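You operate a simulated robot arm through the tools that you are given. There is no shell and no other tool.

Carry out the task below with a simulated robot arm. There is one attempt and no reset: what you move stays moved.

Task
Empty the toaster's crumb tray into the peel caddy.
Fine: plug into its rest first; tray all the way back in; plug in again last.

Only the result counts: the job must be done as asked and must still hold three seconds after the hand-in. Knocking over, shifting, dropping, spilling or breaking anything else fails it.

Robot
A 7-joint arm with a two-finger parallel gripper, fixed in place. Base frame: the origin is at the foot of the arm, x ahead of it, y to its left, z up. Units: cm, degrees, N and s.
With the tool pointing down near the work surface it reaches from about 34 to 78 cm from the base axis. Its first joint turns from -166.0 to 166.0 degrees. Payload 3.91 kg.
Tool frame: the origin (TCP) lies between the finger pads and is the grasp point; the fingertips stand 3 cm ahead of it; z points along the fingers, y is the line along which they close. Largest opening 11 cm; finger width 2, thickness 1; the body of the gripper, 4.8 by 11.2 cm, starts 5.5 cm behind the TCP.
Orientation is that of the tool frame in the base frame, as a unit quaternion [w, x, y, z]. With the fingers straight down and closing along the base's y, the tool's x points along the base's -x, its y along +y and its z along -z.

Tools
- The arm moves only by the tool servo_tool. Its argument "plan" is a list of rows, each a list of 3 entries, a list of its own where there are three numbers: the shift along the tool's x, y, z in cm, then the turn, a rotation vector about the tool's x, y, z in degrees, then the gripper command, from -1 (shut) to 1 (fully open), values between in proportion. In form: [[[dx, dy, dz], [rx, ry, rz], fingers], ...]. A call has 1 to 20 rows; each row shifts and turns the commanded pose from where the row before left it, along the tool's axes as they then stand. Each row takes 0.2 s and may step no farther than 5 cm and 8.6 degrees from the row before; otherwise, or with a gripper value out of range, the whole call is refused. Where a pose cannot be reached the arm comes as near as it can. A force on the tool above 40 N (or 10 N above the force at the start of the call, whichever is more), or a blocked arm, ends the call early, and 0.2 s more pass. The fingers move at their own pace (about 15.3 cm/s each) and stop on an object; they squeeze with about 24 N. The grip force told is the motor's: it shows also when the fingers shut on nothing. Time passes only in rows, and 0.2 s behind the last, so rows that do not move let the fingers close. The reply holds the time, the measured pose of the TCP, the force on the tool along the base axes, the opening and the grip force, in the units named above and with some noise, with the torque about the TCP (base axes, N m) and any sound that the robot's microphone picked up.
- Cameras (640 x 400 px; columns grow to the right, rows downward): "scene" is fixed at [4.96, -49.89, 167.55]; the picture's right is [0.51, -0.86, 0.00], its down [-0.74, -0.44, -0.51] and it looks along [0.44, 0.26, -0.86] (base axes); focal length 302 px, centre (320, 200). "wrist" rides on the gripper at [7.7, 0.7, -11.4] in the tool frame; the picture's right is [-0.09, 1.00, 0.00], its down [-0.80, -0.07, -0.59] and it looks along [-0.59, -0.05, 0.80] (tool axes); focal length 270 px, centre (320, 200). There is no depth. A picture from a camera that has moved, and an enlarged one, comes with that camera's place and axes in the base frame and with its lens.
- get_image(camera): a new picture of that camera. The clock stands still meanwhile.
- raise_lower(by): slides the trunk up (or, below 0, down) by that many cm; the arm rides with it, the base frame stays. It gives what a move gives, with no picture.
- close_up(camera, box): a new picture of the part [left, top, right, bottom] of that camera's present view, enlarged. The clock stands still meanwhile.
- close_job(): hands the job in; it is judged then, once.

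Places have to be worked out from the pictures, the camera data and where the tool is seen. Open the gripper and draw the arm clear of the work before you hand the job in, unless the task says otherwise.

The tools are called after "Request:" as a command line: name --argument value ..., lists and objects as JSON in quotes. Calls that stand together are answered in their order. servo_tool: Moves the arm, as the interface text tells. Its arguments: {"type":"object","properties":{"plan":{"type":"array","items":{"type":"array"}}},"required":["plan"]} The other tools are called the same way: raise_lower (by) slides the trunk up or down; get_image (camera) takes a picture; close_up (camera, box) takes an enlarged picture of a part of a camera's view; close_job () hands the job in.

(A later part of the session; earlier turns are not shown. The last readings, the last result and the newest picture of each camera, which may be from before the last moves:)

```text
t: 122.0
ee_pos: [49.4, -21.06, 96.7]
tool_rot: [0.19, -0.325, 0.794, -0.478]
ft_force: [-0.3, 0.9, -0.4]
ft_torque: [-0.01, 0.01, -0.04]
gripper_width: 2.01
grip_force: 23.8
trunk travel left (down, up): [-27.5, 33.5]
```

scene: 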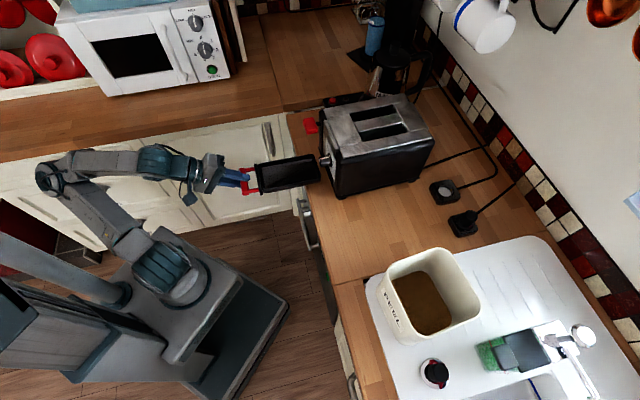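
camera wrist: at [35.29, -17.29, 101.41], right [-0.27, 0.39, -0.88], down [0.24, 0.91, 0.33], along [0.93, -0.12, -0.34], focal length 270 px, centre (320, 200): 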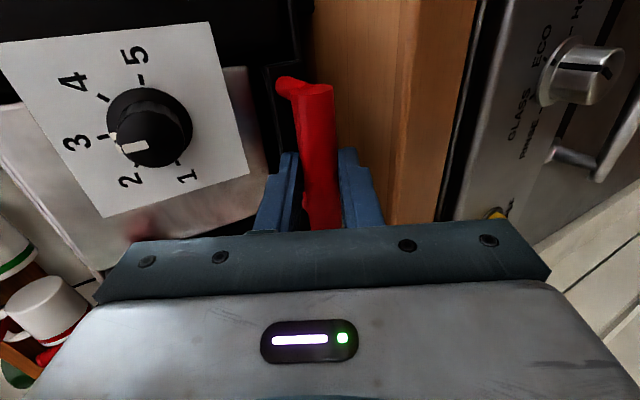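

Request:
servo_tool --plan '[[[0, -0.071, 0.132], [0, 0, 0], -1], [[0, 0, 0], [0, 0, 0], -1]]'

Request:
close_up --camera "wrist" --box '[190, 30, 350, 190]'

Request:
close_up --camera "scene" --box '[295, 145, 345, 195]'

```text
t: 122.6
ee_pos: [49.47, -21.17, 96.63]
tool_rot: [0.19, -0.325, 0.794, -0.477]
ft_force: [-0.6, 0.0, -0.4]
ft_torque: [-0.01, 0.03, 0.01]
gripper_width: 1.97
grip_force: 24.1
trunk travel left (down, up): [-27.5, 33.5]
```

```text
2.50 times, centred on (270, 110) of wrist
camera zoom: at [36.9, -19.12, 101.41], right [-0.27, 0.39, -0.88], down [0.23, 0.91, 0.34], along [0.93, -0.12, -0.34], focal length 676 px, centre (445, 425)
```

zoom: 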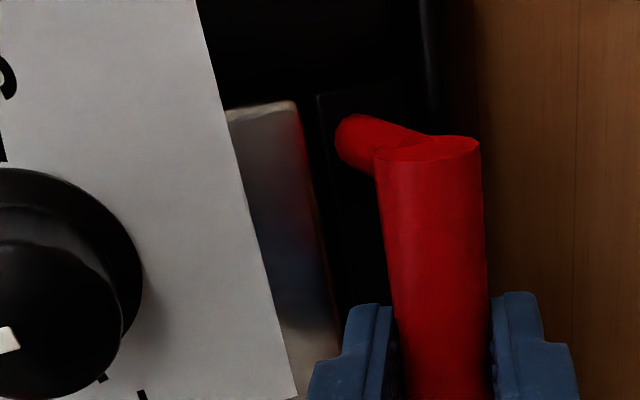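

```text
8.00 times, centred on (320, 170) of scene
camera zoom: at [4.96, -49.89, 167.55], right [0.51, -0.86, 0.0], down [-0.74, -0.44, -0.51], along [0.44, 0.26, -0.86], focal length 2412 px, centre (320, 440)
```

zoom: 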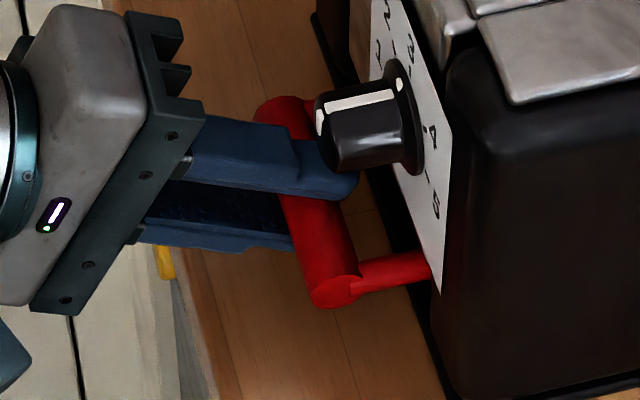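

Request:
close_up --camera "scene" --box '[285, 85, 435, 210]'

Request:
close_up --camera "scene" --box '[295, 90, 395, 210]'

```text
3.20 times, centred on (360, 148) of scene
camera zoom: at [4.96, -49.89, 167.55], right [0.51, -0.86, 0.0], down [-0.74, -0.44, -0.51], along [0.44, 0.26, -0.86], focal length 965 px, centre (192, 368)
```

zoom: 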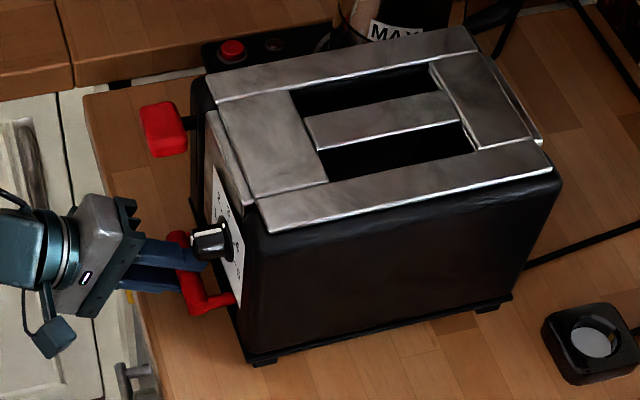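

```text
3.33 times, centred on (345, 150) of scene
camera zoom: at [4.96, -49.89, 167.55], right [0.51, -0.86, 0.0], down [-0.74, -0.44, -0.51], along [0.44, 0.26, -0.86], focal length 1005 px, centre (237, 367)
```

zoom: 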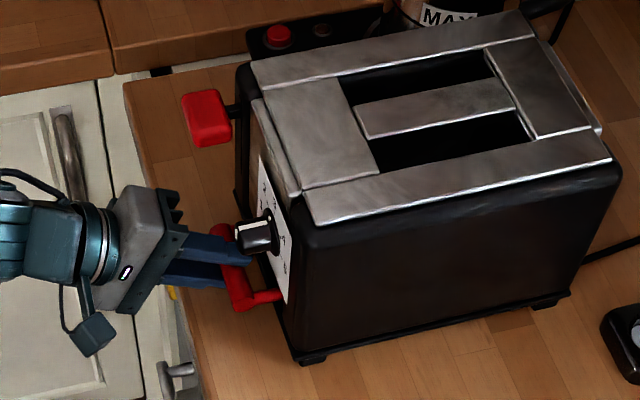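

The toaster's front has shifted by at most 2–3 mm from the earlier contact. The tray still shows no end stop, so I continue in 2 mm nudges until a light contact appears.

Request:
servo_tool --plan '[[[0, -0.094, 0.176], [0, 0, 0], -1], [[0, 0, 0], [0, 0, 0], -1]]'

```text
t: 123.2
ee_pos: [49.53, -21.23, 96.61]
tool_rot: [0.189, -0.325, 0.794, -0.478]
ft_force: [-0.4, 0.6, -0.3]
ft_torque: [0.0, 0.03, 0.04]
gripper_width: 2.0
grip_force: 23.9
trunk travel left (down, up): [-27.5, 33.5]
```

Request:
servo_tool --plan '[[[0, -0.094, 0.176], [0, 0, 0], -1], [[0, 0, 0], [0, 0, 0], -1]]'

Request:
close_up --camera "scene" --box '[295, 145, 345, 195]'

Request:
close_up --camera "wrist" --box '[230, 40, 330, 140]'

```text
t: 123.8
ee_pos: [49.77, -21.54, 96.63]
tool_rot: [0.19, -0.325, 0.794, -0.478]
ft_force: [0.7, -0.5, 0.1]
ft_torque: [-0.03, 0.02, -0.01]
gripper_width: 1.99
grip_force: 23.9
trunk travel left (down, up): [-27.5, 33.5]
```

```text
8.00 times, centred on (320, 170) of scene
camera zoom: at [4.96, -49.89, 167.55], right [0.51, -0.86, 0.0], down [-0.74, -0.44, -0.51], along [0.44, 0.26, -0.86], focal length 2412 px, centre (320, 440)
```

zoom: 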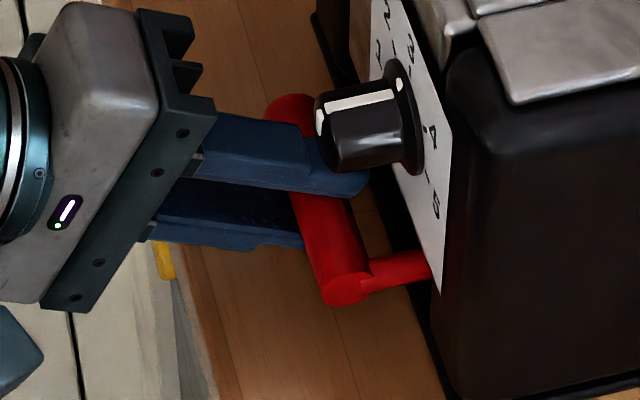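

```text
4.00 times, centred on (280, 90) of wrist
camera zoom: at [37.19, -19.39, 101.42], right [-0.27, 0.39, -0.88], down [0.23, 0.91, 0.34], along [0.93, -0.12, -0.34], focal length 1081 px, centre (480, 640)
```

zoom: 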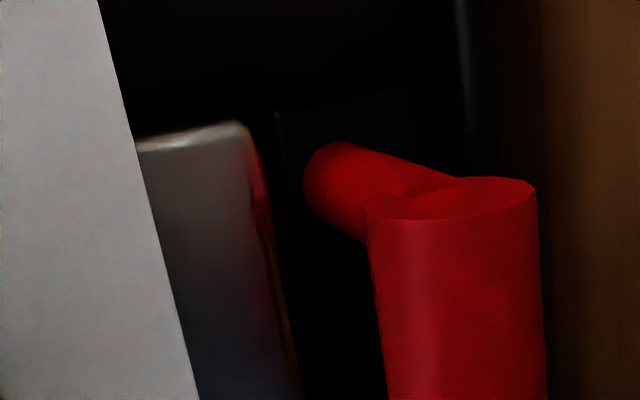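

The bar is now about 1 cm deeper than its starting place with no stop felt, so the tray has free travel past its home position. I draw it back about 0.75 cm to match the original handle position relative to the toaster, then compare.

Request:
servo_tool --plan '[[[0, 0.177, -0.331], [0, 0, 0], -1], [[0, 0.177, -0.331], [0, 0, 0], -1], [[0, 0, 0], [0, 0, 0], -1]]'

Request:
close_up --camera "scene" --box '[295, 145, 345, 195]'

Request:
close_up --camera "wrist" --box '[230, 40, 330, 140]'

```text
t: 124.6
ee_pos: [49.33, -21.01, 96.55]
tool_rot: [0.19, -0.325, 0.794, -0.478]
ft_force: [0.1, 0.0, 0.0]
ft_torque: [0.0, 0.04, 0.02]
gripper_width: 2.01
grip_force: 23.7
trunk travel left (down, up): [-27.5, 33.5]
```

```text
8.00 times, centred on (320, 170) of scene
camera zoom: at [4.96, -49.89, 167.55], right [0.51, -0.86, 0.0], down [-0.74, -0.44, -0.51], along [0.44, 0.26, -0.86], focal length 2412 px, centre (320, 440)
```

zoom: 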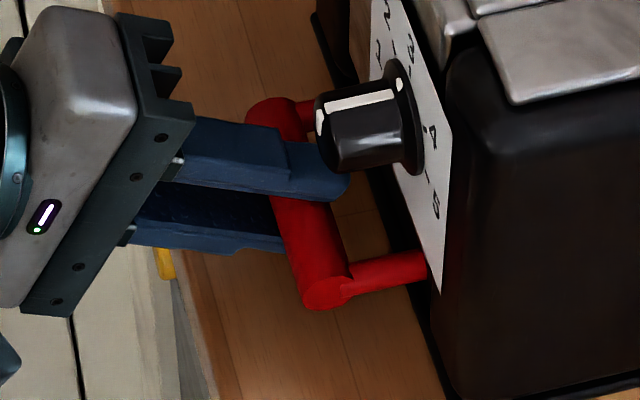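

```text
4.00 times, centred on (280, 90) of wrist
camera zoom: at [36.68, -18.87, 101.4], right [-0.27, 0.39, -0.88], down [0.23, 0.91, 0.34], along [0.93, -0.12, -0.34], focal length 1081 px, centre (480, 640)
```

zoom: 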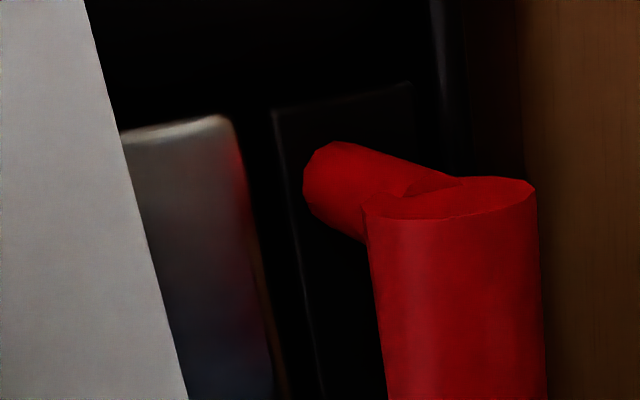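

The handle now sits at its original place relative to the toaster (a hair deeper), and forces are zero. I open the fingers slightly and back out along the tool axis.

Request:
servo_tool --plan '[[[0, 0, 0], [0, 0, 0], -0.25], [[0, 0, 0], [0, 0, 0], -0.25], [[0, 0, 0], [0, 0, 0], -0.25]]'

Request:
close_up --camera "wrist" --box '[190, 30, 410, 240]'

```text
t: 125.4
ee_pos: [49.29, -20.92, 96.71]
tool_rot: [0.19, -0.324, 0.794, -0.478]
ft_force: [-1.0, 0.0, 0.7]
ft_torque: [-0.01, 0.03, 0.01]
gripper_width: 4.12
grip_force: 0.0
trunk travel left (down, up): [-27.5, 33.5]
```

```text
1.90 times, centred on (300, 135) of wrist
camera zoom: at [36.69, -18.87, 101.41], right [-0.27, 0.39, -0.88], down [0.23, 0.91, 0.34], along [0.93, -0.12, -0.34], focal length 515 px, centre (358, 324)
```

zoom: 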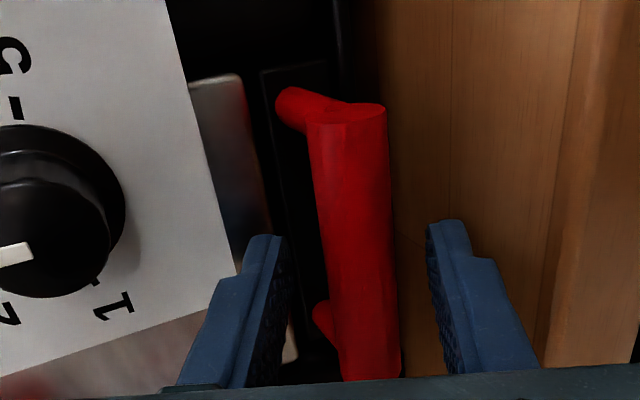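

Released cleanly. I back straight out along the tool axis and look at the result from the front.

Request:
servo_tool --plan '[[[0, 0, -1.0], [0, 0, 0], -0.25], [[0, 0, -1.5], [0, 0, 0], -0.25], [[0, 0, -1.5], [0, 0, 0], -0.25], [[0, 0, -1.5], [0, 0, 0], -0.25], [[0, 0, -1.5], [0, 0, 0], -0.25], [[0, 0, 0], [0, 0, 0], -0.25]]'

Request:
close_up --camera "scene" --box '[295, 145, 345, 195]'

Request:
close_up --camera "scene" --box '[295, 90, 395, 210]'

Request:
close_up --camera "wrist" --box '[150, 10, 400, 210]'

```text
t: 126.8
ee_pos: [44.96, -16.51, 99.98]
tool_rot: [0.19, -0.325, 0.794, -0.478]
ft_force: [0.8, -0.5, 0.7]
ft_torque: [-0.01, -0.03, -0.01]
gripper_width: 4.13
grip_force: 0.0
trunk travel left (down, up): [-27.5, 33.5]
```

```text
8.00 times, centred on (320, 170) of scene
camera zoom: at [4.96, -49.89, 167.55], right [0.51, -0.86, 0.0], down [-0.74, -0.44, -0.51], along [0.44, 0.26, -0.86], focal length 2412 px, centre (320, 440)
```

zoom: 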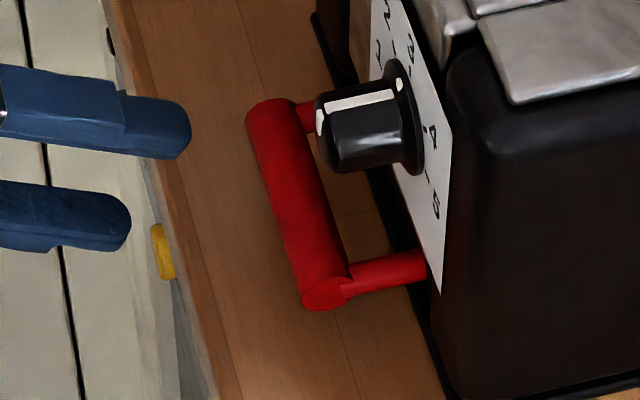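

```text
3.33 times, centred on (345, 150) of scene
camera zoom: at [4.96, -49.89, 167.55], right [0.51, -0.86, 0.0], down [-0.74, -0.44, -0.51], along [0.44, 0.26, -0.86], focal length 1005 px, centre (237, 367)
```

zoom: 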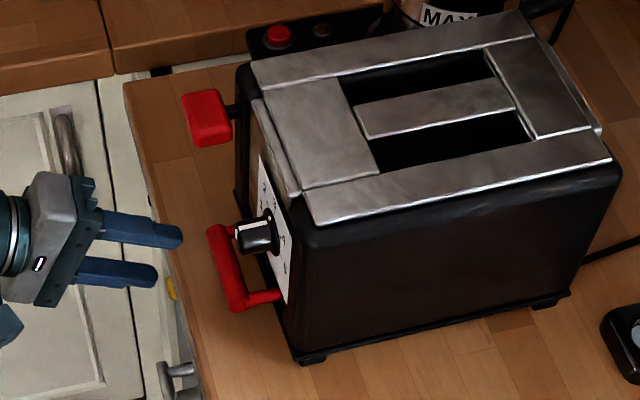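

```text
2.00 times, centred on (275, 110) of wrist
camera zoom: at [32.35, -14.4, 104.7], right [-0.27, 0.39, -0.88], down [0.23, 0.91, 0.34], along [0.93, -0.12, -0.34], focal length 541 px, centre (410, 380)
```

zoom: 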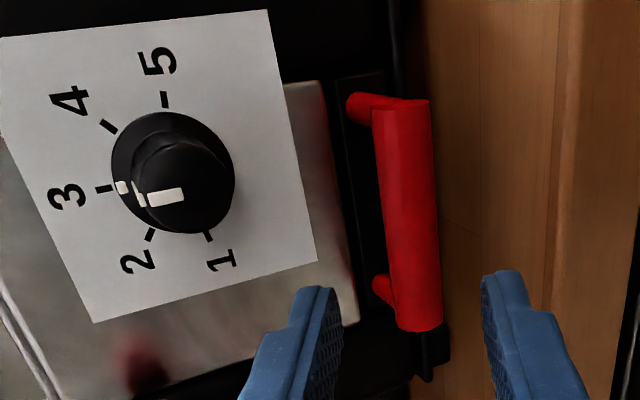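

Request:
close_up --camera "scene" --box '[300, 140, 350, 200]'

```text
6.67 times, centred on (325, 170) of scene
camera zoom: at [4.96, -49.89, 167.55], right [0.51, -0.86, 0.0], down [-0.74, -0.44, -0.51], along [0.44, 0.26, -0.86], focal length 2010 px, centre (287, 400)
```

zoom: 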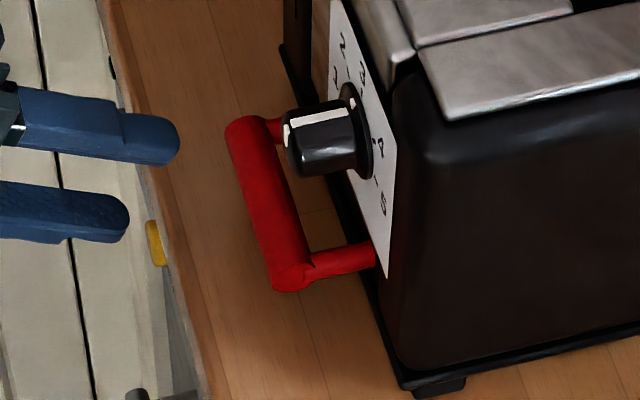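

The tray is home (about 3 mm deeper than at the start, same yaw), and the toaster is within 1–2 mm of its place. Now I raise the trunk back by 27.5 cm for the plug.

Request:
raise_lower --by 27.5

Request:
get_image --camera "scene"

```text
t: 129.6
ee_pos: [44.98, -16.49, 127.44]
tool_rot: [0.19, -0.325, 0.794, -0.478]
ft_force: [0.1, 0.5, -0.5]
ft_torque: [0.01, 0.03, 0.01]
gripper_width: 4.13
grip_force: 0.0
trunk travel left (down, up): [-55.0, 6.0]
```

```text
taken
```

scene: 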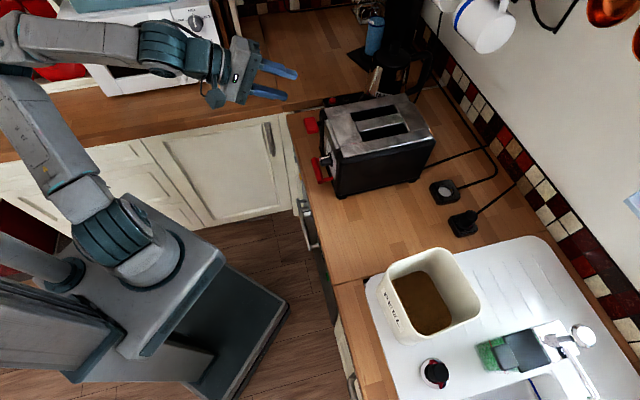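

Everything looks in order. I roll the tool back +90° and pitch to 55° again for the plug.

Request:
servo_tool --plan '[[[0, 0, 0], [0, 0, 8.18], 0.18], [[0, 0, 0], [0, 0, 8.18], 0.18], [[0, 0, 0], [0, 0, 8.18], 0.18], [[0, 0, 0], [0, 0, 8.18], 0.18], [[0, 0, 0], [0, 0, 8.18], 0.18], [[0, 0, 0], [0, 0, 8.18], 0.18], [[0, 0, 0], [0, 0, 8.18], 0.18], [[0, 0, 0], [0, 0, 8.18], 0.18], [[0, 0, 0], [0, 0, 8.18], 0.18], [[0, 0, 0], [0, 0, 8.18], 0.18], [[0, 0, 0], [0, 0, 8.2], 0.18], [[0, 0, 0], [0, 7, 0], 0.18], [[0, 0, 0], [0, 7, 0], 0.18], [[0, 0, 0], [0, 7, 0], 0.18], [[0, 0, 0], [0, 5.8, 0], 0.18], [[0, 0, 0], [0, 0, 0], 0.18]]'

Request:
get_image --camera "wrist"

```text
t: 133.0
ee_pos: [44.98, -16.52, 127.37]
tool_rot: [0.275, 0.37, 0.879, -0.121]
ft_force: [0.8, 0.1, -0.1]
ft_torque: [0.0, 0.01, 0.01]
gripper_width: 6.53
grip_force: 0.0
trunk travel left (down, up): [-55.0, 6.0]
```

```text
taken
camera wrist: at [36.66, -6.81, 132.3], right [0.76, 0.64, 0.04], down [0.17, -0.27, 0.95], along [0.62, -0.72, -0.32], focal length 270 px, centre (320, 200)
```

wrist: 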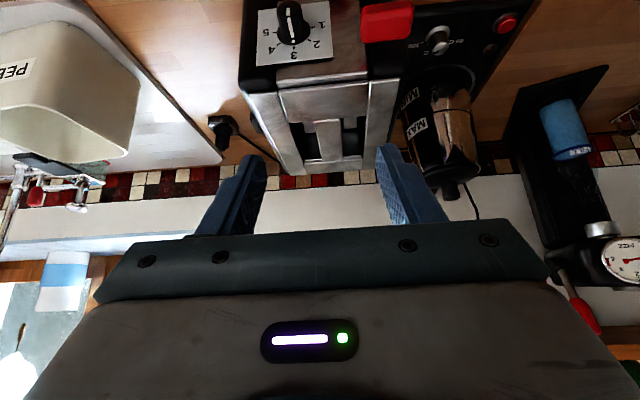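

Orientation is back to the plug-handling pitch. I yaw +9.5° to the earlier approach direction and move back toward the stand-off in front of the rest.

Request:
servo_tool --plan '[[[0, 0, 0], [-2.72, -0.04, -3.89], 0.18], [[0, 0, 0], [-3.15, -0.03, -3.59], 0.18], [[-1.437, -2.349, 0.591], [0, 0, 0], 0.18], [[-1.437, -2.349, 0.591], [0, 0, 0], 0.18], [[-1.437, -2.349, 0.591], [0, 0, 0], 0.18], [[-1.437, -2.349, 0.591], [0, 0, 0], 0.18], [[-1.437, -2.349, 0.591], [0, 0, 0], 0.18], [[-1.437, -2.349, 0.591], [0, 0, 0], 0.18], [[-1.437, -2.349, 0.591], [0, 0, 0], 0.18], [[-1.437, -2.349, 0.591], [0, 0, 0], 0.18], [[-1.437, -2.349, 0.591], [0, 0, 0], 0.18], [[0, 0, 0], [0, 0, 0], 0.18]]'

```text
t: 135.6
ee_pos: [43.65, -41.71, 130.51]
tool_rot: [0.287, 0.297, 0.906, -0.094]
ft_force: [0.1, -0.7, 0.1]
ft_torque: [-0.01, 0.0, 0.0]
gripper_width: 6.49
grip_force: 0.0
trunk travel left (down, up): [-55.0, 6.0]
```

Request:
servo_tool --plan '[[[-0.139, -1.093, 2.57], [0, 0, 0], 0.18], [[-0.139, -1.093, 2.57], [0, 0, 0], 0.18], [[-0.139, -1.093, 2.57], [0, 0, 0], 0.18], [[-0.139, -1.093, 2.57], [0, 0, 0], 0.18], [[-0.139, -1.093, 2.57], [0, 0, 0], 0.18], [[-0.139, -1.093, 2.57], [0, 0, 0], 0.18], [[-0.139, -1.093, 2.57], [0, 0, 0], 0.18], [[-0.139, -1.093, 2.57], [0, 0, 0], 0.18], [[-0.139, -1.093, 2.57], [0, 0, 0], 0.18], [[-0.139, -1.093, 2.57], [0, 0, 0], 0.18], [[0, 0, 0], [0, 0, 0], 0.18]]'

Request:
get_image --camera "wrist"

Request:
close_up --camera "wrist" --box '[240, 40, 400, 200]'

```text
t: 138.0
ee_pos: [49.89, -59.92, 110.27]
tool_rot: [0.287, 0.296, 0.906, -0.093]
ft_force: [-0.2, -0.1, 0.6]
ft_torque: [-0.01, -0.01, -0.02]
gripper_width: 6.49
grip_force: 0.1
trunk travel left (down, up): [-55.0, 6.0]
```

```text
taken
camera wrist: at [40.05, -51.76, 115.16], right [0.65, 0.76, 0.05], down [0.21, -0.24, 0.95], along [0.73, -0.6, -0.32], focal length 270 px, centre (320, 200)
```

wrist: 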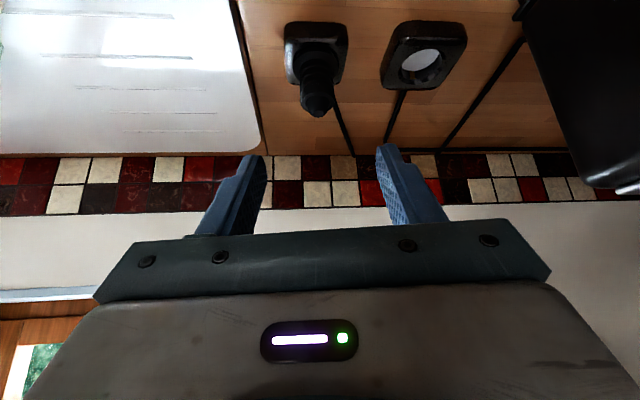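

```text
2.50 times, centred on (320, 120) of wrist
camera zoom: at [40.05, -51.76, 115.16], right [0.65, 0.76, 0.05], down [0.21, -0.24, 0.95], along [0.73, -0.6, -0.32], focal length 676 px, centre (320, 400)
```

zoom: 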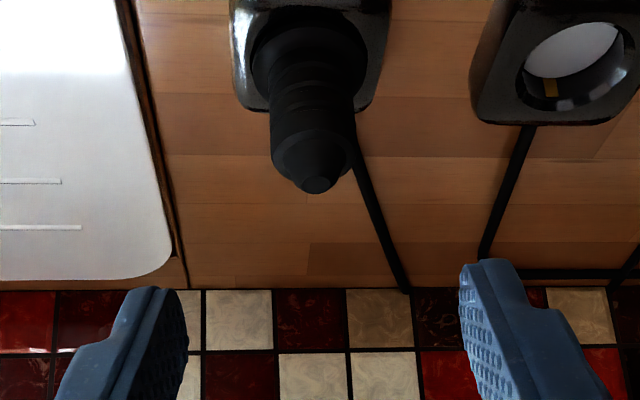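

The plug stands in its rest as I left it. I advance to it along the tool axis with open fingers.

Request:
servo_tool --plan '[[[0.02, -0.018, 2.4], [0, 0, 0], 0.18], [[0.02, -0.018, 2.4], [0, 0, 0], 0.18], [[0.02, -0.018, 2.4], [0, 0, 0], 0.18], [[0.02, -0.018, 2.4], [0, 0, 0], 0.18], [[0.02, -0.018, 2.0], [0, 0, 0], 0.18], [[0.02, -0.018, 2.0], [0, 0, 0], 0.18], [[0.0, 0.0, 1.95], [0, 0, 0], 0.18], [[0, 0, 0], [0, 0, 0], 0.18]]'

Request:
close_up --camera "wrist" --box '[220, 40, 420, 220]'

```text
t: 139.8
ee_pos: [57.0, -65.23, 97.48]
tool_rot: [0.287, 0.297, 0.906, -0.094]
ft_force: [-0.6, -0.1, -0.1]
ft_torque: [-0.03, 0.02, 0.0]
gripper_width: 6.47
grip_force: 0.1
trunk travel left (down, up): [-55.0, 6.0]
```

```text
2.22 times, centred on (320, 130) of wrist
camera zoom: at [47.08, -57.08, 102.31], right [0.65, 0.76, 0.05], down [0.21, -0.24, 0.95], along [0.73, -0.6, -0.32], focal length 601 px, centre (320, 356)
```

zoom: 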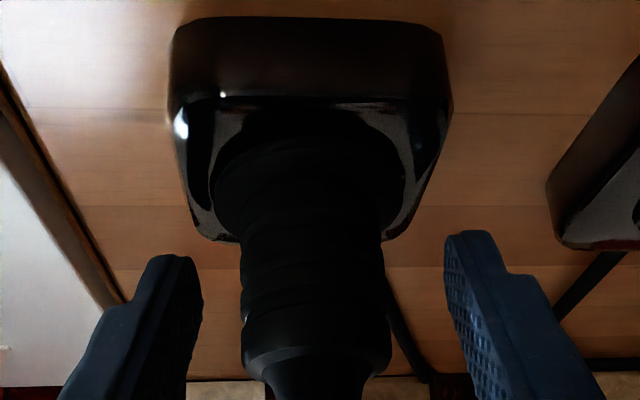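

The plug is centred to about 1 mm. I correct that and close the gripper.

Request:
servo_tool --plan '[[[0, -0.08, 0], [0, 0, 0], 0.18], [[0, 0, 0], [0, 0, 0], -1], [[0, 0, 0], [0, 0, 0], -1], [[0, 0, 0], [0, 0, 0], -1]]'

```text
t: 140.8
ee_pos: [56.96, -65.27, 97.54]
tool_rot: [0.286, 0.297, 0.906, -0.094]
ft_force: [-0.5, 0.8, -0.1]
ft_torque: [0.01, 0.03, 0.06]
gripper_width: 3.48
grip_force: 23.6
trunk travel left (down, up): [-55.0, 6.0]
```

Gripped at 3.5 cm. I lift the plug straight out of the rest.

Request:
servo_tool --plan '[[[-0.288, 0.0, -0.408], [0, 0, 0], -1], [[-0.288, 0.0, -0.408], [0, 0, 0], -1], [[-0.288, 0.0, -0.408], [0, 0, 0], -1], [[-0.288, 0.0, -0.408], [0, 0, 0], -1], [[-0.575, 0.0, -0.817], [0, 0, 0], -1], [[-0.575, 0.0, -0.817], [0, 0, 0], -1], [[-0.575, 0.0, -0.817], [0, 0, 0], -1], [[-0.575, 0.0, -0.817], [0, 0, 0], -1], [[0, 0, 0], [0, 0, 0], -1]]'

Request:
close_up --camera "wrist" --box '[240, 0, 400, 160]'

Request:
close_up --camera "scene" --box '[420, 170, 500, 245]'

```text
t: 142.8
ee_pos: [56.87, -65.17, 103.53]
tool_rot: [0.287, 0.297, 0.906, -0.094]
ft_force: [-0.3, 0.4, -0.7]
ft_torque: [0.01, -0.04, 0.02]
gripper_width: 3.15
grip_force: 24.1
trunk travel left (down, up): [-55.0, 6.0]
```

```text
2.50 times, centred on (320, 80) of wrist
camera zoom: at [46.97, -57.11, 108.39], right [0.65, 0.76, 0.05], down [0.21, -0.24, 0.95], along [0.73, -0.6, -0.32], focal length 676 px, centre (320, 500)
```

zoom: 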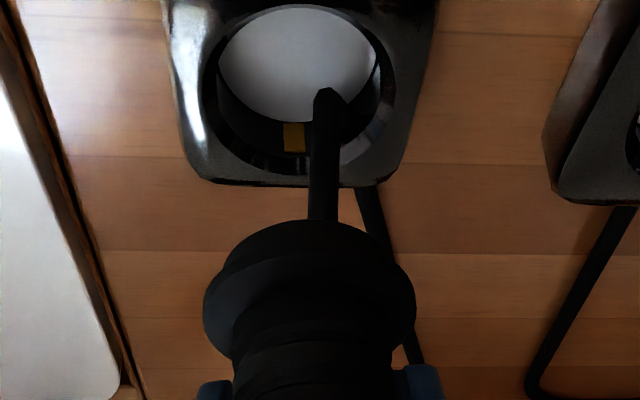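

```text
5.33 times, centred on (460, 208) of scene
camera zoom: at [4.96, -49.89, 167.55], right [0.51, -0.86, 0.0], down [-0.74, -0.44, -0.51], along [0.44, 0.26, -0.86], focal length 1608 px, centre (-427, 160)
```

zoom: 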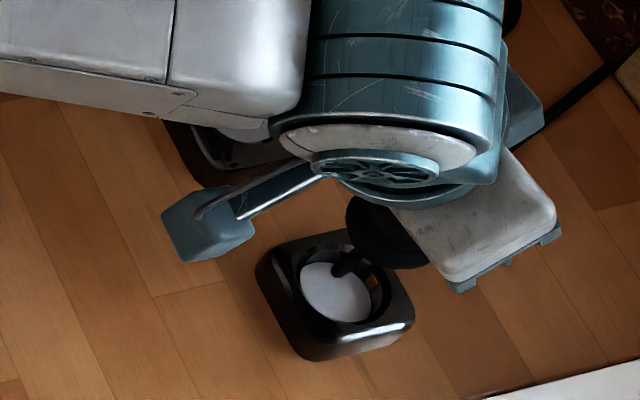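

The plug is out and the rest stayed put. I carry it back along the counter to above the socket, using the offset from the first transfer (about +11.07 in b).

Request:
servo_tool --plan '[[[-0.158, 1.371, 0.115], [0, 0, 0], -1], [[-0.158, 1.371, 0.115], [0, 0, 0], -1], [[-0.158, 1.371, 0.115], [0, 0, 0], -1], [[-0.158, 1.371, 0.115], [0, 0, 0], -1], [[-0.158, 1.371, 0.115], [0, 0, 0], -1], [[-0.158, 1.371, 0.115], [0, 0, 0], -1], [[-0.158, 1.371, 0.115], [0, 0, 0], -1], [[-0.158, 1.371, 0.115], [0, 0, 0], -1], [[0, 0, 0], [0, 0, 0], -1]]'

Request:
close_up --camera "wrist" --box '[240, 0, 400, 160]'

Request:
close_up --camera "scene" --box '[410, 150, 490, 225]'

```text
t: 144.8
ee_pos: [64.66, -57.37, 103.39]
tool_rot: [0.287, 0.298, 0.905, -0.094]
ft_force: [0.1, 0.2, -0.6]
ft_torque: [0.02, 0.0, 0.01]
gripper_width: 3.14
grip_force: 23.8
trunk travel left (down, up): [-55.0, 6.0]
```

```text
2.50 times, centred on (320, 80) of wrist
camera zoom: at [54.82, -49.24, 108.29], right [0.65, 0.76, 0.05], down [0.21, -0.24, 0.95], along [0.73, -0.6, -0.32], focal length 676 px, centre (320, 500)
```

zoom: 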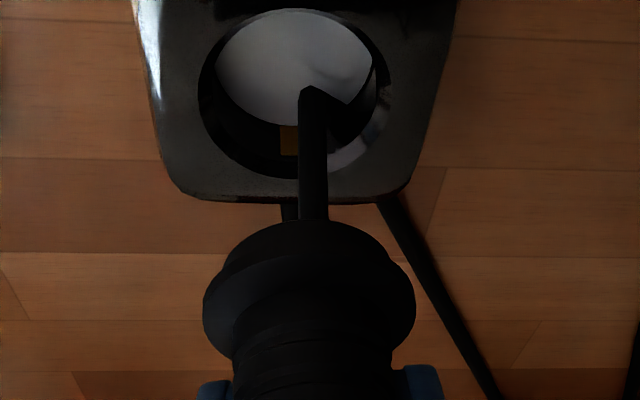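

```text
5.33 times, centred on (450, 188) of scene
camera zoom: at [4.96, -49.89, 167.55], right [0.51, -0.86, 0.0], down [-0.74, -0.44, -0.51], along [0.44, 0.26, -0.86], focal length 1608 px, centre (-373, 267)
```

zoom: 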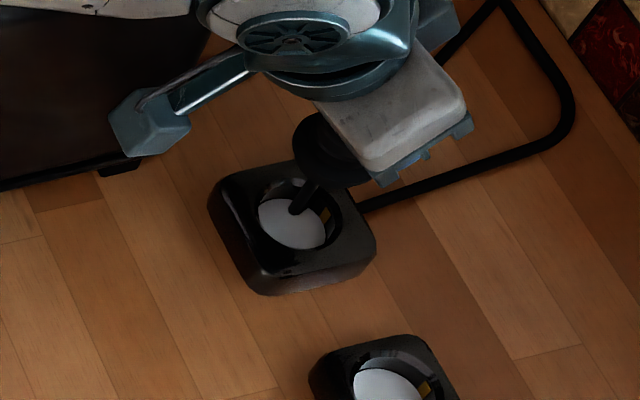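

The socket hole sits under the plug just as expected. I lower 4 cm straight down and check.

Request:
servo_tool --plan '[[[0.575, 0.0, 0.817], [0, 0, 0], -1], [[0.575, 0.0, 0.817], [0, 0, 0], -1], [[0.575, 0.0, 0.817], [0, 0, 0], -1], [[0.575, 0.0, 0.817], [0, 0, 0], -1], [[0, 0, 0], [0, 0, 0], -1]]'

Request:
close_up --camera "wrist" --box '[240, 20, 400, 180]'

```text
t: 146.0
ee_pos: [64.75, -57.4, 99.21]
tool_rot: [0.287, 0.296, 0.906, -0.094]
ft_force: [0.7, 0.2, -0.1]
ft_torque: [0.0, -0.02, 0.03]
gripper_width: 3.15
grip_force: 24.1
trunk travel left (down, up): [-55.0, 6.0]
```

```text
2.50 times, centred on (320, 100) of wrist
camera zoom: at [54.82, -49.23, 104.24], right [0.65, 0.76, 0.05], down [0.21, -0.24, 0.95], along [0.73, -0.6, -0.32], focal length 676 px, centre (320, 450)
```

zoom: 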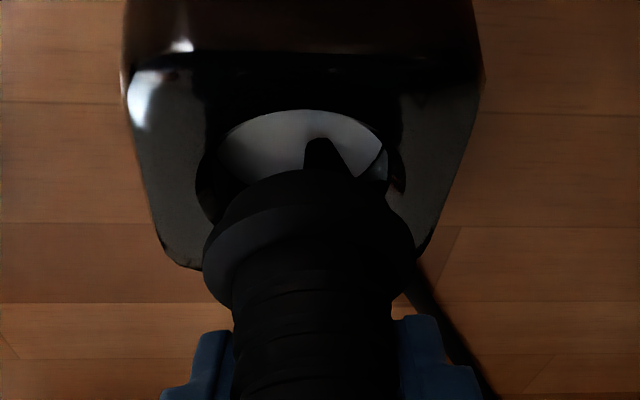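

The collar is over the hole as before. I continue down in fine steps.

Request:
servo_tool --plan '[[[0.23, 0.0, 0.327], [0, 0, 0], -1], [[0.23, 0.0, 0.327], [0, 0, 0], -1], [[0.115, 0.0, 0.163], [0, 0, 0], -1], [[0, 0, 0], [0, 0, 0], -1]]'

```text
t: 147.0
ee_pos: [64.75, -57.32, 98.33]
tool_rot: [0.288, 0.297, 0.906, -0.093]
ft_force: [0.4, 0.2, -0.7]
ft_torque: [0.03, 0.01, 0.09]
gripper_width: 3.15
grip_force: 24.1
trunk travel left (down, up): [-55.0, 6.0]
```

Request:
servo_tool --plan '[[[0.115, 0.0, 0.163], [0, 0, 0], -1], [[0.115, 0.0, 0.163], [0, 0, 0], -1], [[0, 0, 0], [0, 0, 0], -1]]'

Request:
close_up --camera "wrist" --box '[240, 20, 400, 180]'

```text
t: 147.8
ee_pos: [64.66, -57.51, 98.15]
tool_rot: [0.288, 0.297, 0.906, -0.094]
ft_force: [6.7, -6.2, 11.7]
ft_torque: [0.0, -0.09, 0.23]
gripper_width: 3.13
grip_force: 24.2
trunk travel left (down, up): [-55.0, 6.0]
```

```text
2.50 times, centred on (320, 100) of wrist
camera zoom: at [54.82, -49.25, 103.02], right [0.65, 0.76, 0.05], down [0.21, -0.24, 0.95], along [0.73, -0.6, -0.31], focal length 676 px, centre (320, 450)
```

zoom: 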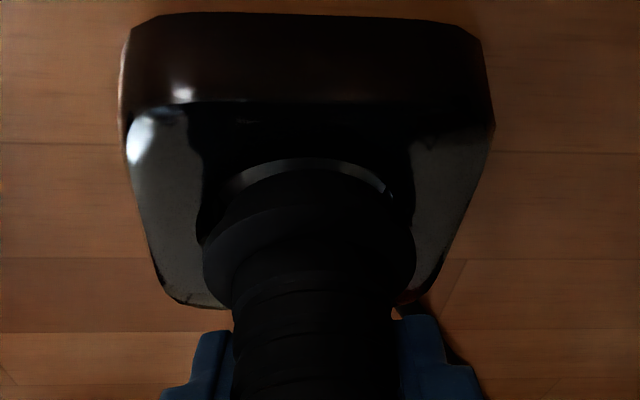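

Contact with 9 N toward +a and 12 N up: the collar is catching the near rim, as it did at the rest. I lift 2 mm, shift 1.5 mm to +a, and lower again gently.

Request:
servo_tool --plan '[[[-0.115, 0.0, -0.163], [0, 0, 0], -1], [[-0.121, -0.023, 0.085], [0, 0, 0], -1], [[0.115, 0.0, 0.163], [0, 0, 0], -1], [[0, 0, 0], [0, 0, 0], -1]]'

```text
t: 148.8
ee_pos: [64.73, -57.43, 98.15]
tool_rot: [0.286, 0.297, 0.906, -0.093]
ft_force: [0.5, -0.6, 11.6]
ft_torque: [0.17, 0.09, 0.15]
gripper_width: 3.1
grip_force: 24.0
trunk travel left (down, up): [-55.0, 6.0]
```

Side force is gone but there is 11.6 N up, with the torque placing the contact at the near side. I unload, shift another 1.5 mm to +a, and try again.

Request:
servo_tool --plan '[[[-0.172, 0.0, -0.245], [0, 0, 0], -1], [[-0.121, -0.023, 0.085], [0, 0, 0], -1], [[0.115, 0.0, 0.163], [0, 0, 0], -1], [[0.086, 0.0, 0.123], [0, 0, 0], -1], [[0, 0, 0], [0, 0, 0], -1]]'

Request:
close_up --camera "wrist" --box '[240, 20, 400, 180]'

```text
t: 150.0
ee_pos: [64.72, -57.42, 98.17]
tool_rot: [0.286, 0.297, 0.906, -0.094]
ft_force: [-12.2, 11.9, 4.5]
ft_torque: [0.19, 0.25, 0.21]
gripper_width: 3.13
grip_force: 23.8
trunk travel left (down, up): [-55.0, 6.0]
```

```text
2.50 times, centred on (320, 100) of wrist
camera zoom: at [54.85, -49.29, 102.98], right [0.65, 0.76, 0.05], down [0.21, -0.24, 0.95], along [0.73, -0.6, -0.32], focal length 676 px, centre (320, 450)
```

zoom: 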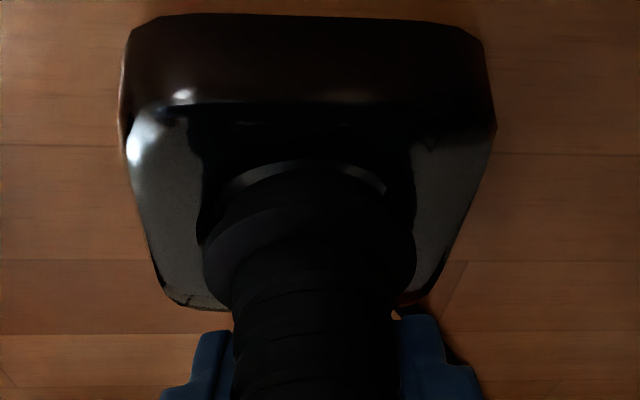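

Now −17 N: the collar is already laterally captured in the recess, so the previous a was right. I go back 1.5 mm and press down a bit further.

Request:
servo_tool --plan '[[[0.121, 0.023, -0.085], [0, 0, 0], -1], [[0.086, 0.0, 0.123], [0, 0, 0], -1], [[0, 0, 0], [0, 0, 0], -1]]'

```text
t: 150.8
ee_pos: [64.73, -57.48, 98.26]
tool_rot: [0.288, 0.297, 0.905, -0.095]
ft_force: [-1.7, 0.4, 11.8]
ft_torque: [0.11, 0.08, 0.15]
gripper_width: 3.16
grip_force: 23.5
trunk travel left (down, up): [-55.0, 6.0]
```

Vertical contact persists at the near side with little side force. I try a small wiggle in a and b while pressing lightly, and watch whether z drops.

Request:
servo_tool --plan '[[[-0.065, -0.012, 0.045], [0, 0, 0], -1], [[0, 0.08, 0], [0, 0, 0], -1], [[0.065, 0.012, -0.045], [0, 0, 0], -1], [[0, -0.16, 0], [0, 0, 0], -1], [[-0.065, -0.012, 0.045], [0, 0, 0], -1], [[0, 0.08, 0], [0, 0, 0], -1], [[0, 0, 0], [0, 0, 0], -1]]'

```text
t: 152.4
ee_pos: [64.76, -57.6, 97.85]
tool_rot: [0.287, 0.296, 0.906, -0.094]
ft_force: [0.2, -4.6, 11.8]
ft_torque: [0.04, -0.07, 0.14]
gripper_width: 3.17
grip_force: 24.0
trunk travel left (down, up): [-55.0, 6.0]
```

It dropped 4 mm into the recess. The side force now asks for +a and −b, so I follow it and press a little further.

Request:
servo_tool --plan '[[[-0.081, -0.015, 0.057], [0, 0, 0], -1], [[0, -0.1, 0], [0, 0, 0], -1], [[0.086, 0.0, 0.123], [0, 0, 0], -1], [[0, 0, 0], [0, 0, 0], -1]]'

```text
t: 153.4
ee_pos: [64.81, -57.51, 97.9]
tool_rot: [0.288, 0.296, 0.906, -0.093]
ft_force: [-3.5, 3.3, 11.3]
ft_torque: [0.25, 0.13, 0.14]
gripper_width: 3.12
grip_force: 24.1
trunk travel left (down, up): [-55.0, 6.0]
```

Request:
servo_tool --plan '[[[0.04, 0.008, -0.028], [0, 0, 0], -1], [[0.086, 0.0, 0.123], [0, 0, 0], -1], [[0, 0.05, 0], [0, 0, 0], -1], [[0, -0.1, 0], [0, 0, 0], -1], [[0, 0.05, 0], [0, 0, 0], -1], [[0, 0, 0], [0, 0, 0], -1]]'

Request:
close_up --camera "wrist" --box '[220, 40, 420, 220]'

```text
t: 154.8
ee_pos: [64.8, -57.57, 97.68]
tool_rot: [0.286, 0.297, 0.906, -0.094]
ft_force: [3.7, -0.6, 10.8]
ft_torque: [0.0, -0.18, 0.18]
gripper_width: 3.15
grip_force: 24.1
trunk travel left (down, up): [-55.0, 6.0]
```

```text
2.22 times, centred on (320, 130) of wrist
camera zoom: at [54.89, -49.41, 102.48], right [0.65, 0.76, 0.05], down [0.21, -0.24, 0.95], along [0.73, -0.6, -0.32], focal length 601 px, centre (320, 356)
```

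zoom: 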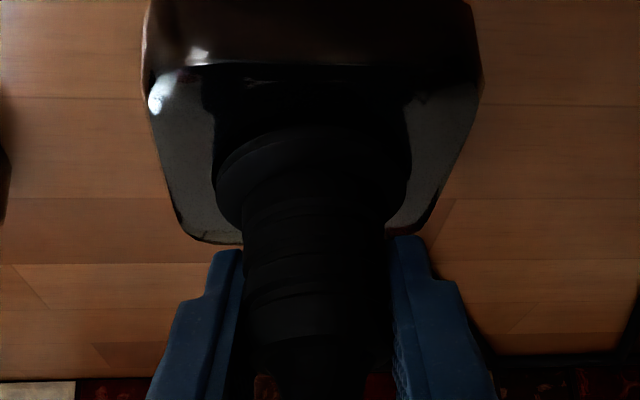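

It went deeper again, to z=97.68. I press with another small wiggle to reach the seat.

Request:
servo_tool --plan '[[[-0.04, 0.04, 0.028], [0, 0, 0], -1], [[0.086, 0.0, 0.123], [0, 0, 0], -1], [[0, 0.05, 0], [0, 0, 0], -1], [[0, -0.1, 0], [0, 0, 0], -1], [[0, 0.05, 0], [0, 0, 0], -1], [[0, 0, 0], [0, 0, 0], -1]]'

```text
t: 156.2
ee_pos: [64.72, -57.53, 97.62]
tool_rot: [0.288, 0.297, 0.906, -0.094]
ft_force: [1.4, -2.5, 16.4]
ft_torque: [0.09, -0.06, 0.17]
gripper_width: 3.14
grip_force: 24.1
trunk travel left (down, up): [-55.0, 6.0]
```

Request:
servo_tool --plan '[[[0.086, 0.0, 0.123], [0, 0, 0], -1], [[0, 0.04, 0], [0, 0, 0], -1], [[0, -0.08, 0], [0, 0, 0], -1], [[0, 0.04, 0], [0, 0, 0], -1], [[0, 0, 0], [0, 0, 0], -1]]'

```text
t: 157.4
ee_pos: [64.73, -57.54, 97.67]
tool_rot: [0.287, 0.298, 0.906, -0.094]
ft_force: [4.4, -5.7, 26.5]
ft_torque: [-0.1, -0.17, 0.09]
gripper_width: 3.16
grip_force: 23.6
trunk travel left (down, up): [-55.0, 6.0]
```

z stays at 97.65 while the force rises to 26 N: the plug is seated at the same height it had originally. I relax the load, open the fingers, and check.

Request:
servo_tool --plan '[[[-0.144, 0.0, -0.204], [0, 0, 0], -1], [[-0.115, 0.0, -0.163], [0, 0, 0], -1], [[0, 0, 0], [0, 0, 0], -1]]'

```text
t: 158.2
ee_pos: [64.81, -57.51, 97.46]
tool_rot: [0.287, 0.298, 0.906, -0.094]
ft_force: [4.7, -4.4, 10.2]
ft_torque: [-0.25, -0.45, 0.05]
gripper_width: 3.12
grip_force: 23.6
trunk travel left (down, up): [-55.0, 6.0]
```

Request:
servo_tool --plan '[[[-0.115, 0.0, -0.163], [0, 0, 0], -1], [[-0.081, -0.015, 0.057], [0, 0, 0], -1], [[0, 0, 0], [0, 0, 0], -1]]'

```text
t: 159.0
ee_pos: [64.69, -57.57, 97.72]
tool_rot: [0.285, 0.297, 0.907, -0.092]
ft_force: [-11.8, 11.1, -10.4]
ft_torque: [0.11, 0.0, 0.14]
gripper_width: 3.14
grip_force: 24.2
trunk travel left (down, up): [-55.0, 6.0]
```

Slightly over-relaxed (now pulling). I go halfway back to a neutral load before opening.

Request:
servo_tool --plan '[[[0.057, 0.01, -0.04], [0, 0, 0], -1], [[0.046, 0.0, 0.065], [0, 0, 0], -1], [[0, 0, 0], [0, 0, 0], -1]]'

```text
t: 159.8
ee_pos: [64.81, -57.58, 97.85]
tool_rot: [0.285, 0.297, 0.907, -0.093]
ft_force: [-18.7, 17.2, -12.2]
ft_torque: [0.08, 0.24, 0.24]
gripper_width: 3.15
grip_force: 23.5
trunk travel left (down, up): [-55.0, 6.0]
```

The load is still about 25 N toward me. I move 2 mm toward −a and 1 mm down to reach neutral.

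Request:
servo_tool --plan '[[[0.121, 0.023, -0.085], [0, 0, 0], -1], [[0.04, 0.008, -0.028], [0, 0, 0], -1], [[0.046, 0.0, 0.065], [0, 0, 0], -1], [[0, 0, 0], [0, 0, 0], -1]]'

```text
t: 160.8
ee_pos: [64.84, -57.59, 97.76]
tool_rot: [0.288, 0.298, 0.905, -0.095]
ft_force: [-6.9, 5.6, -5.0]
ft_torque: [0.09, 0.04, 0.14]
gripper_width: 3.14
grip_force: 23.6
trunk travel left (down, up): [-55.0, 6.0]
```

Request:
servo_tool --plan '[[[0.065, 0.012, -0.045], [0, 0, 0], -1], [[0.046, 0.0, 0.065], [0, 0, 0], -1], [[0, 0, 0], [0, 0, 0], -1]]'

```text
t: 161.6
ee_pos: [64.78, -57.6, 97.88]
tool_rot: [0.288, 0.297, 0.905, -0.094]
ft_force: [4.1, -6.0, 6.6]
ft_torque: [-0.03, -0.15, 0.17]
gripper_width: 3.14
grip_force: 23.7
trunk travel left (down, up): [-55.0, 6.0]
```

Near neutral with a slight press now. To make sure it stays fully seated, I press down 2 mm once more and open the fingers from there.

Request:
servo_tool --plan '[[[0.115, 0.0, 0.163], [0, 0, 0], -1], [[0, 0, 0], [0, 0, 0], -1], [[0, 0, 0], [0, 0, 0], -1]]'

Request:
close_up --camera "wrist" --box '[220, 40, 420, 220]'

Request:
close_up --camera "scene" --box '[410, 150, 490, 225]'

```text
t: 162.4
ee_pos: [64.72, -57.53, 97.63]
tool_rot: [0.287, 0.297, 0.906, -0.095]
ft_force: [14.4, -15.9, 18.1]
ft_torque: [-0.06, -0.23, 0.18]
gripper_width: 3.12
grip_force: 23.9
trunk travel left (down, up): [-55.0, 6.0]
```

```text
2.22 times, centred on (320, 130) of wrist
camera zoom: at [54.89, -49.4, 102.42], right [0.65, 0.76, 0.05], down [0.21, -0.24, 0.95], along [0.73, -0.6, -0.31], focal length 601 px, centre (320, 356)
```

zoom: 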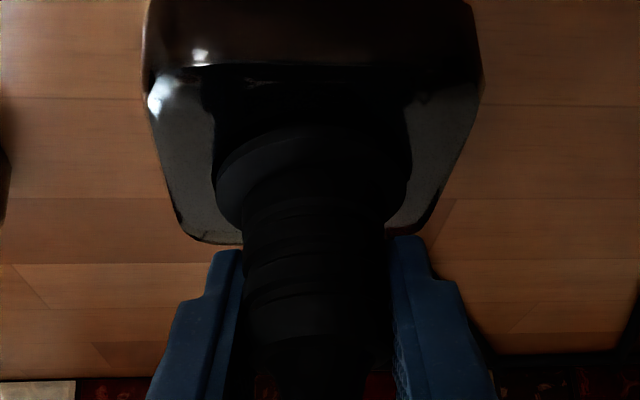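

```text
5.33 times, centred on (450, 188) of scene
camera zoom: at [4.96, -49.89, 167.55], right [0.51, -0.86, 0.0], down [-0.74, -0.44, -0.51], along [0.44, 0.26, -0.86], focal length 1608 px, centre (-373, 267)
```

zoom: 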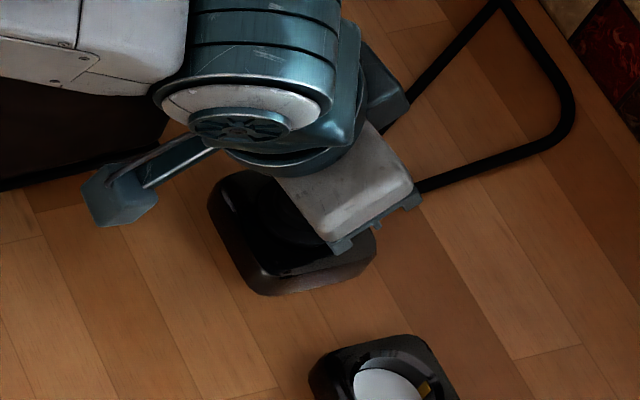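

The picture matches the plug's original seated view, and the socket hasn't moved. I ease the side load by 1.5 mm and open the fingers.

Request:
servo_tool --plan '[[[-0.121, -0.023, 0.085], [0, 0, 0], -1], [[-0.046, 0.0, -0.065], [0, 0, 0], -1], [[0, 0, 0], [0, 0, 0], -1]]'

```text
t: 163.2
ee_pos: [64.82, -57.61, 97.54]
tool_rot: [0.287, 0.296, 0.906, -0.093]
ft_force: [9.9, -11.9, 19.0]
ft_torque: [-0.06, -0.26, 0.12]
gripper_width: 3.13
grip_force: 23.9
trunk travel left (down, up): [-55.0, 6.0]
```

Request:
servo_tool --plan '[[[-0.081, -0.015, 0.057], [0, 0, 0], -1], [[-0.115, 0.0, -0.163], [0, 0, 0], -1], [[0, 0, 0], [0, 0, 0], -1]]'

```text
t: 164.0
ee_pos: [64.75, -57.57, 97.72]
tool_rot: [0.285, 0.297, 0.907, -0.093]
ft_force: [1.5, -2.5, 9.2]
ft_torque: [-0.06, -0.24, 0.14]
gripper_width: 3.14
grip_force: 24.0
trunk travel left (down, up): [-55.0, 6.0]
```

Now only about 9 N of gentle downward press and 3 N sideways remain. I open the fingers.

Request:
servo_tool --plan '[[[0, 0, 0], [0, 0, 0], 0.18], [[0, 0, 0], [0, 0, 0], 0.18], [[0, 0, 0], [0, 0, 0], 0.18]]'

Request:
close_up --camera "wrist" --box '[220, 40, 420, 220]'

```text
t: 164.8
ee_pos: [64.83, -57.61, 97.68]
tool_rot: [0.286, 0.297, 0.906, -0.093]
ft_force: [0.5, 0.7, 0.3]
ft_torque: [0.01, -0.01, 0.0]
gripper_width: 6.51
grip_force: 0.0
trunk travel left (down, up): [-55.0, 6.0]
```

```text
2.22 times, centred on (320, 130) of wrist
camera zoom: at [54.98, -49.49, 102.52], right [0.65, 0.76, 0.05], down [0.21, -0.24, 0.95], along [0.73, -0.6, -0.32], focal length 601 px, centre (320, 356)
```

zoom: 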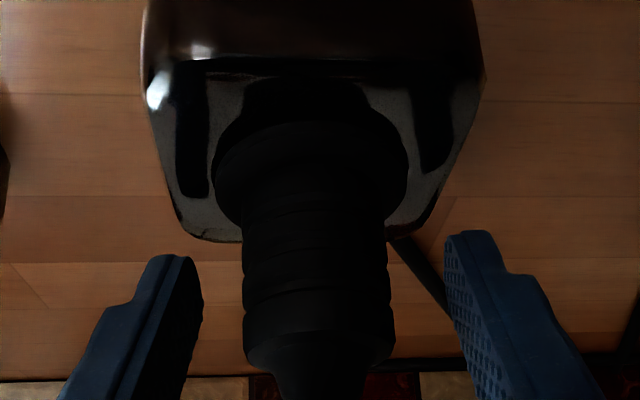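

Released; the plug stands just as it did at the start. I back out along the tool axis and check it.

Request:
servo_tool --plan '[[[0, 0, -1], [0, 0, 0], 0.18], [[0, 0, -2], [0, 0, 0], 0.18], [[0, 0, -2.4], [0, 0, 0], 0.18], [[0, 0, -2.4], [0, 0, 0], 0.18], [[0, 0, -2.4], [0, 0, 0], 0.18], [[0, 0, -2.4], [0, 0, 0], 0.18], [[0, 0, -2.4], [0, 0, 0], 0.18], [[0, 0, 0], [0, 0, 0], 0.18]]'

Request:
close_up --camera "wrist" --box '[240, 40, 400, 200]'

```text
t: 166.6
ee_pos: [57.88, -52.55, 109.9]
tool_rot: [0.286, 0.297, 0.906, -0.093]
ft_force: [0.0, 0.0, 0.5]
ft_torque: [0.01, -0.03, -0.01]
gripper_width: 6.49
grip_force: 0.1
trunk travel left (down, up): [-55.0, 6.0]
```

```text
2.50 times, centred on (320, 120) of wrist
camera zoom: at [47.95, -44.37, 114.84], right [0.65, 0.76, 0.05], down [0.21, -0.24, 0.95], along [0.73, -0.6, -0.32], focal length 676 px, centre (320, 400)
```

zoom: 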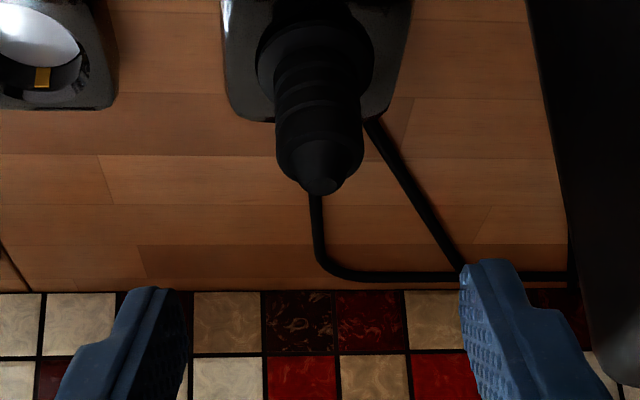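

The plug is back in the socket. To verify it is seated to the same depth, I return to the pose from which I photographed it at the start.

Request:
servo_tool --plan '[[[0.135, 0.054, 2.49], [0, 0, 0], 0.18], [[0.135, 0.054, 2.49], [0, 0, 0], 0.18], [[0, 0, 0], [0, 0, 0], 0.18]]'

Request:
close_up --camera "wrist" --box '[240, 60, 400, 220]'

Request:
close_up --camera "wrist" --box '[265, 10, 375, 130]'

```text
t: 167.4
ee_pos: [60.05, -54.02, 105.67]
tool_rot: [0.286, 0.297, 0.906, -0.094]
ft_force: [-0.2, 0.2, 0.1]
ft_torque: [-0.03, 0.02, -0.04]
gripper_width: 6.51
grip_force: 0.0
trunk travel left (down, up): [-55.0, 6.0]
```

```text
2.50 times, centred on (320, 140) of wrist
camera zoom: at [50.15, -45.92, 110.58], right [0.65, 0.76, 0.05], down [0.21, -0.24, 0.95], along [0.73, -0.6, -0.32], focal length 676 px, centre (320, 350)
```

zoom: 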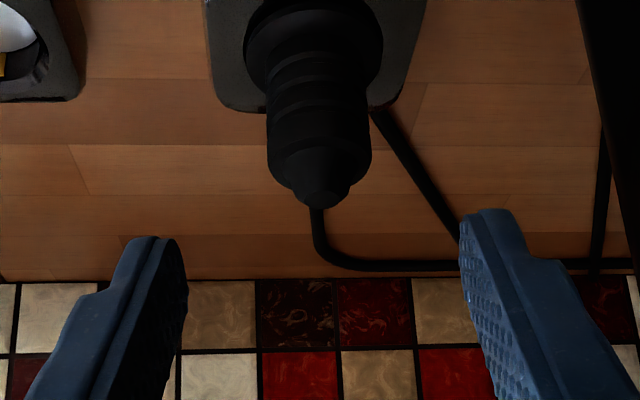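

```text
3.33 times, centred on (320, 70) of wrist
camera zoom: at [50.15, -45.92, 110.58], right [0.65, 0.76, 0.05], down [0.21, -0.24, 0.95], along [0.73, -0.6, -0.32], focal length 901 px, centre (320, 633)
```

zoom: 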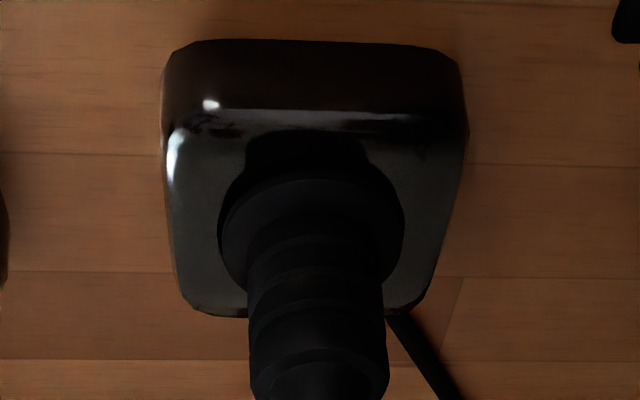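

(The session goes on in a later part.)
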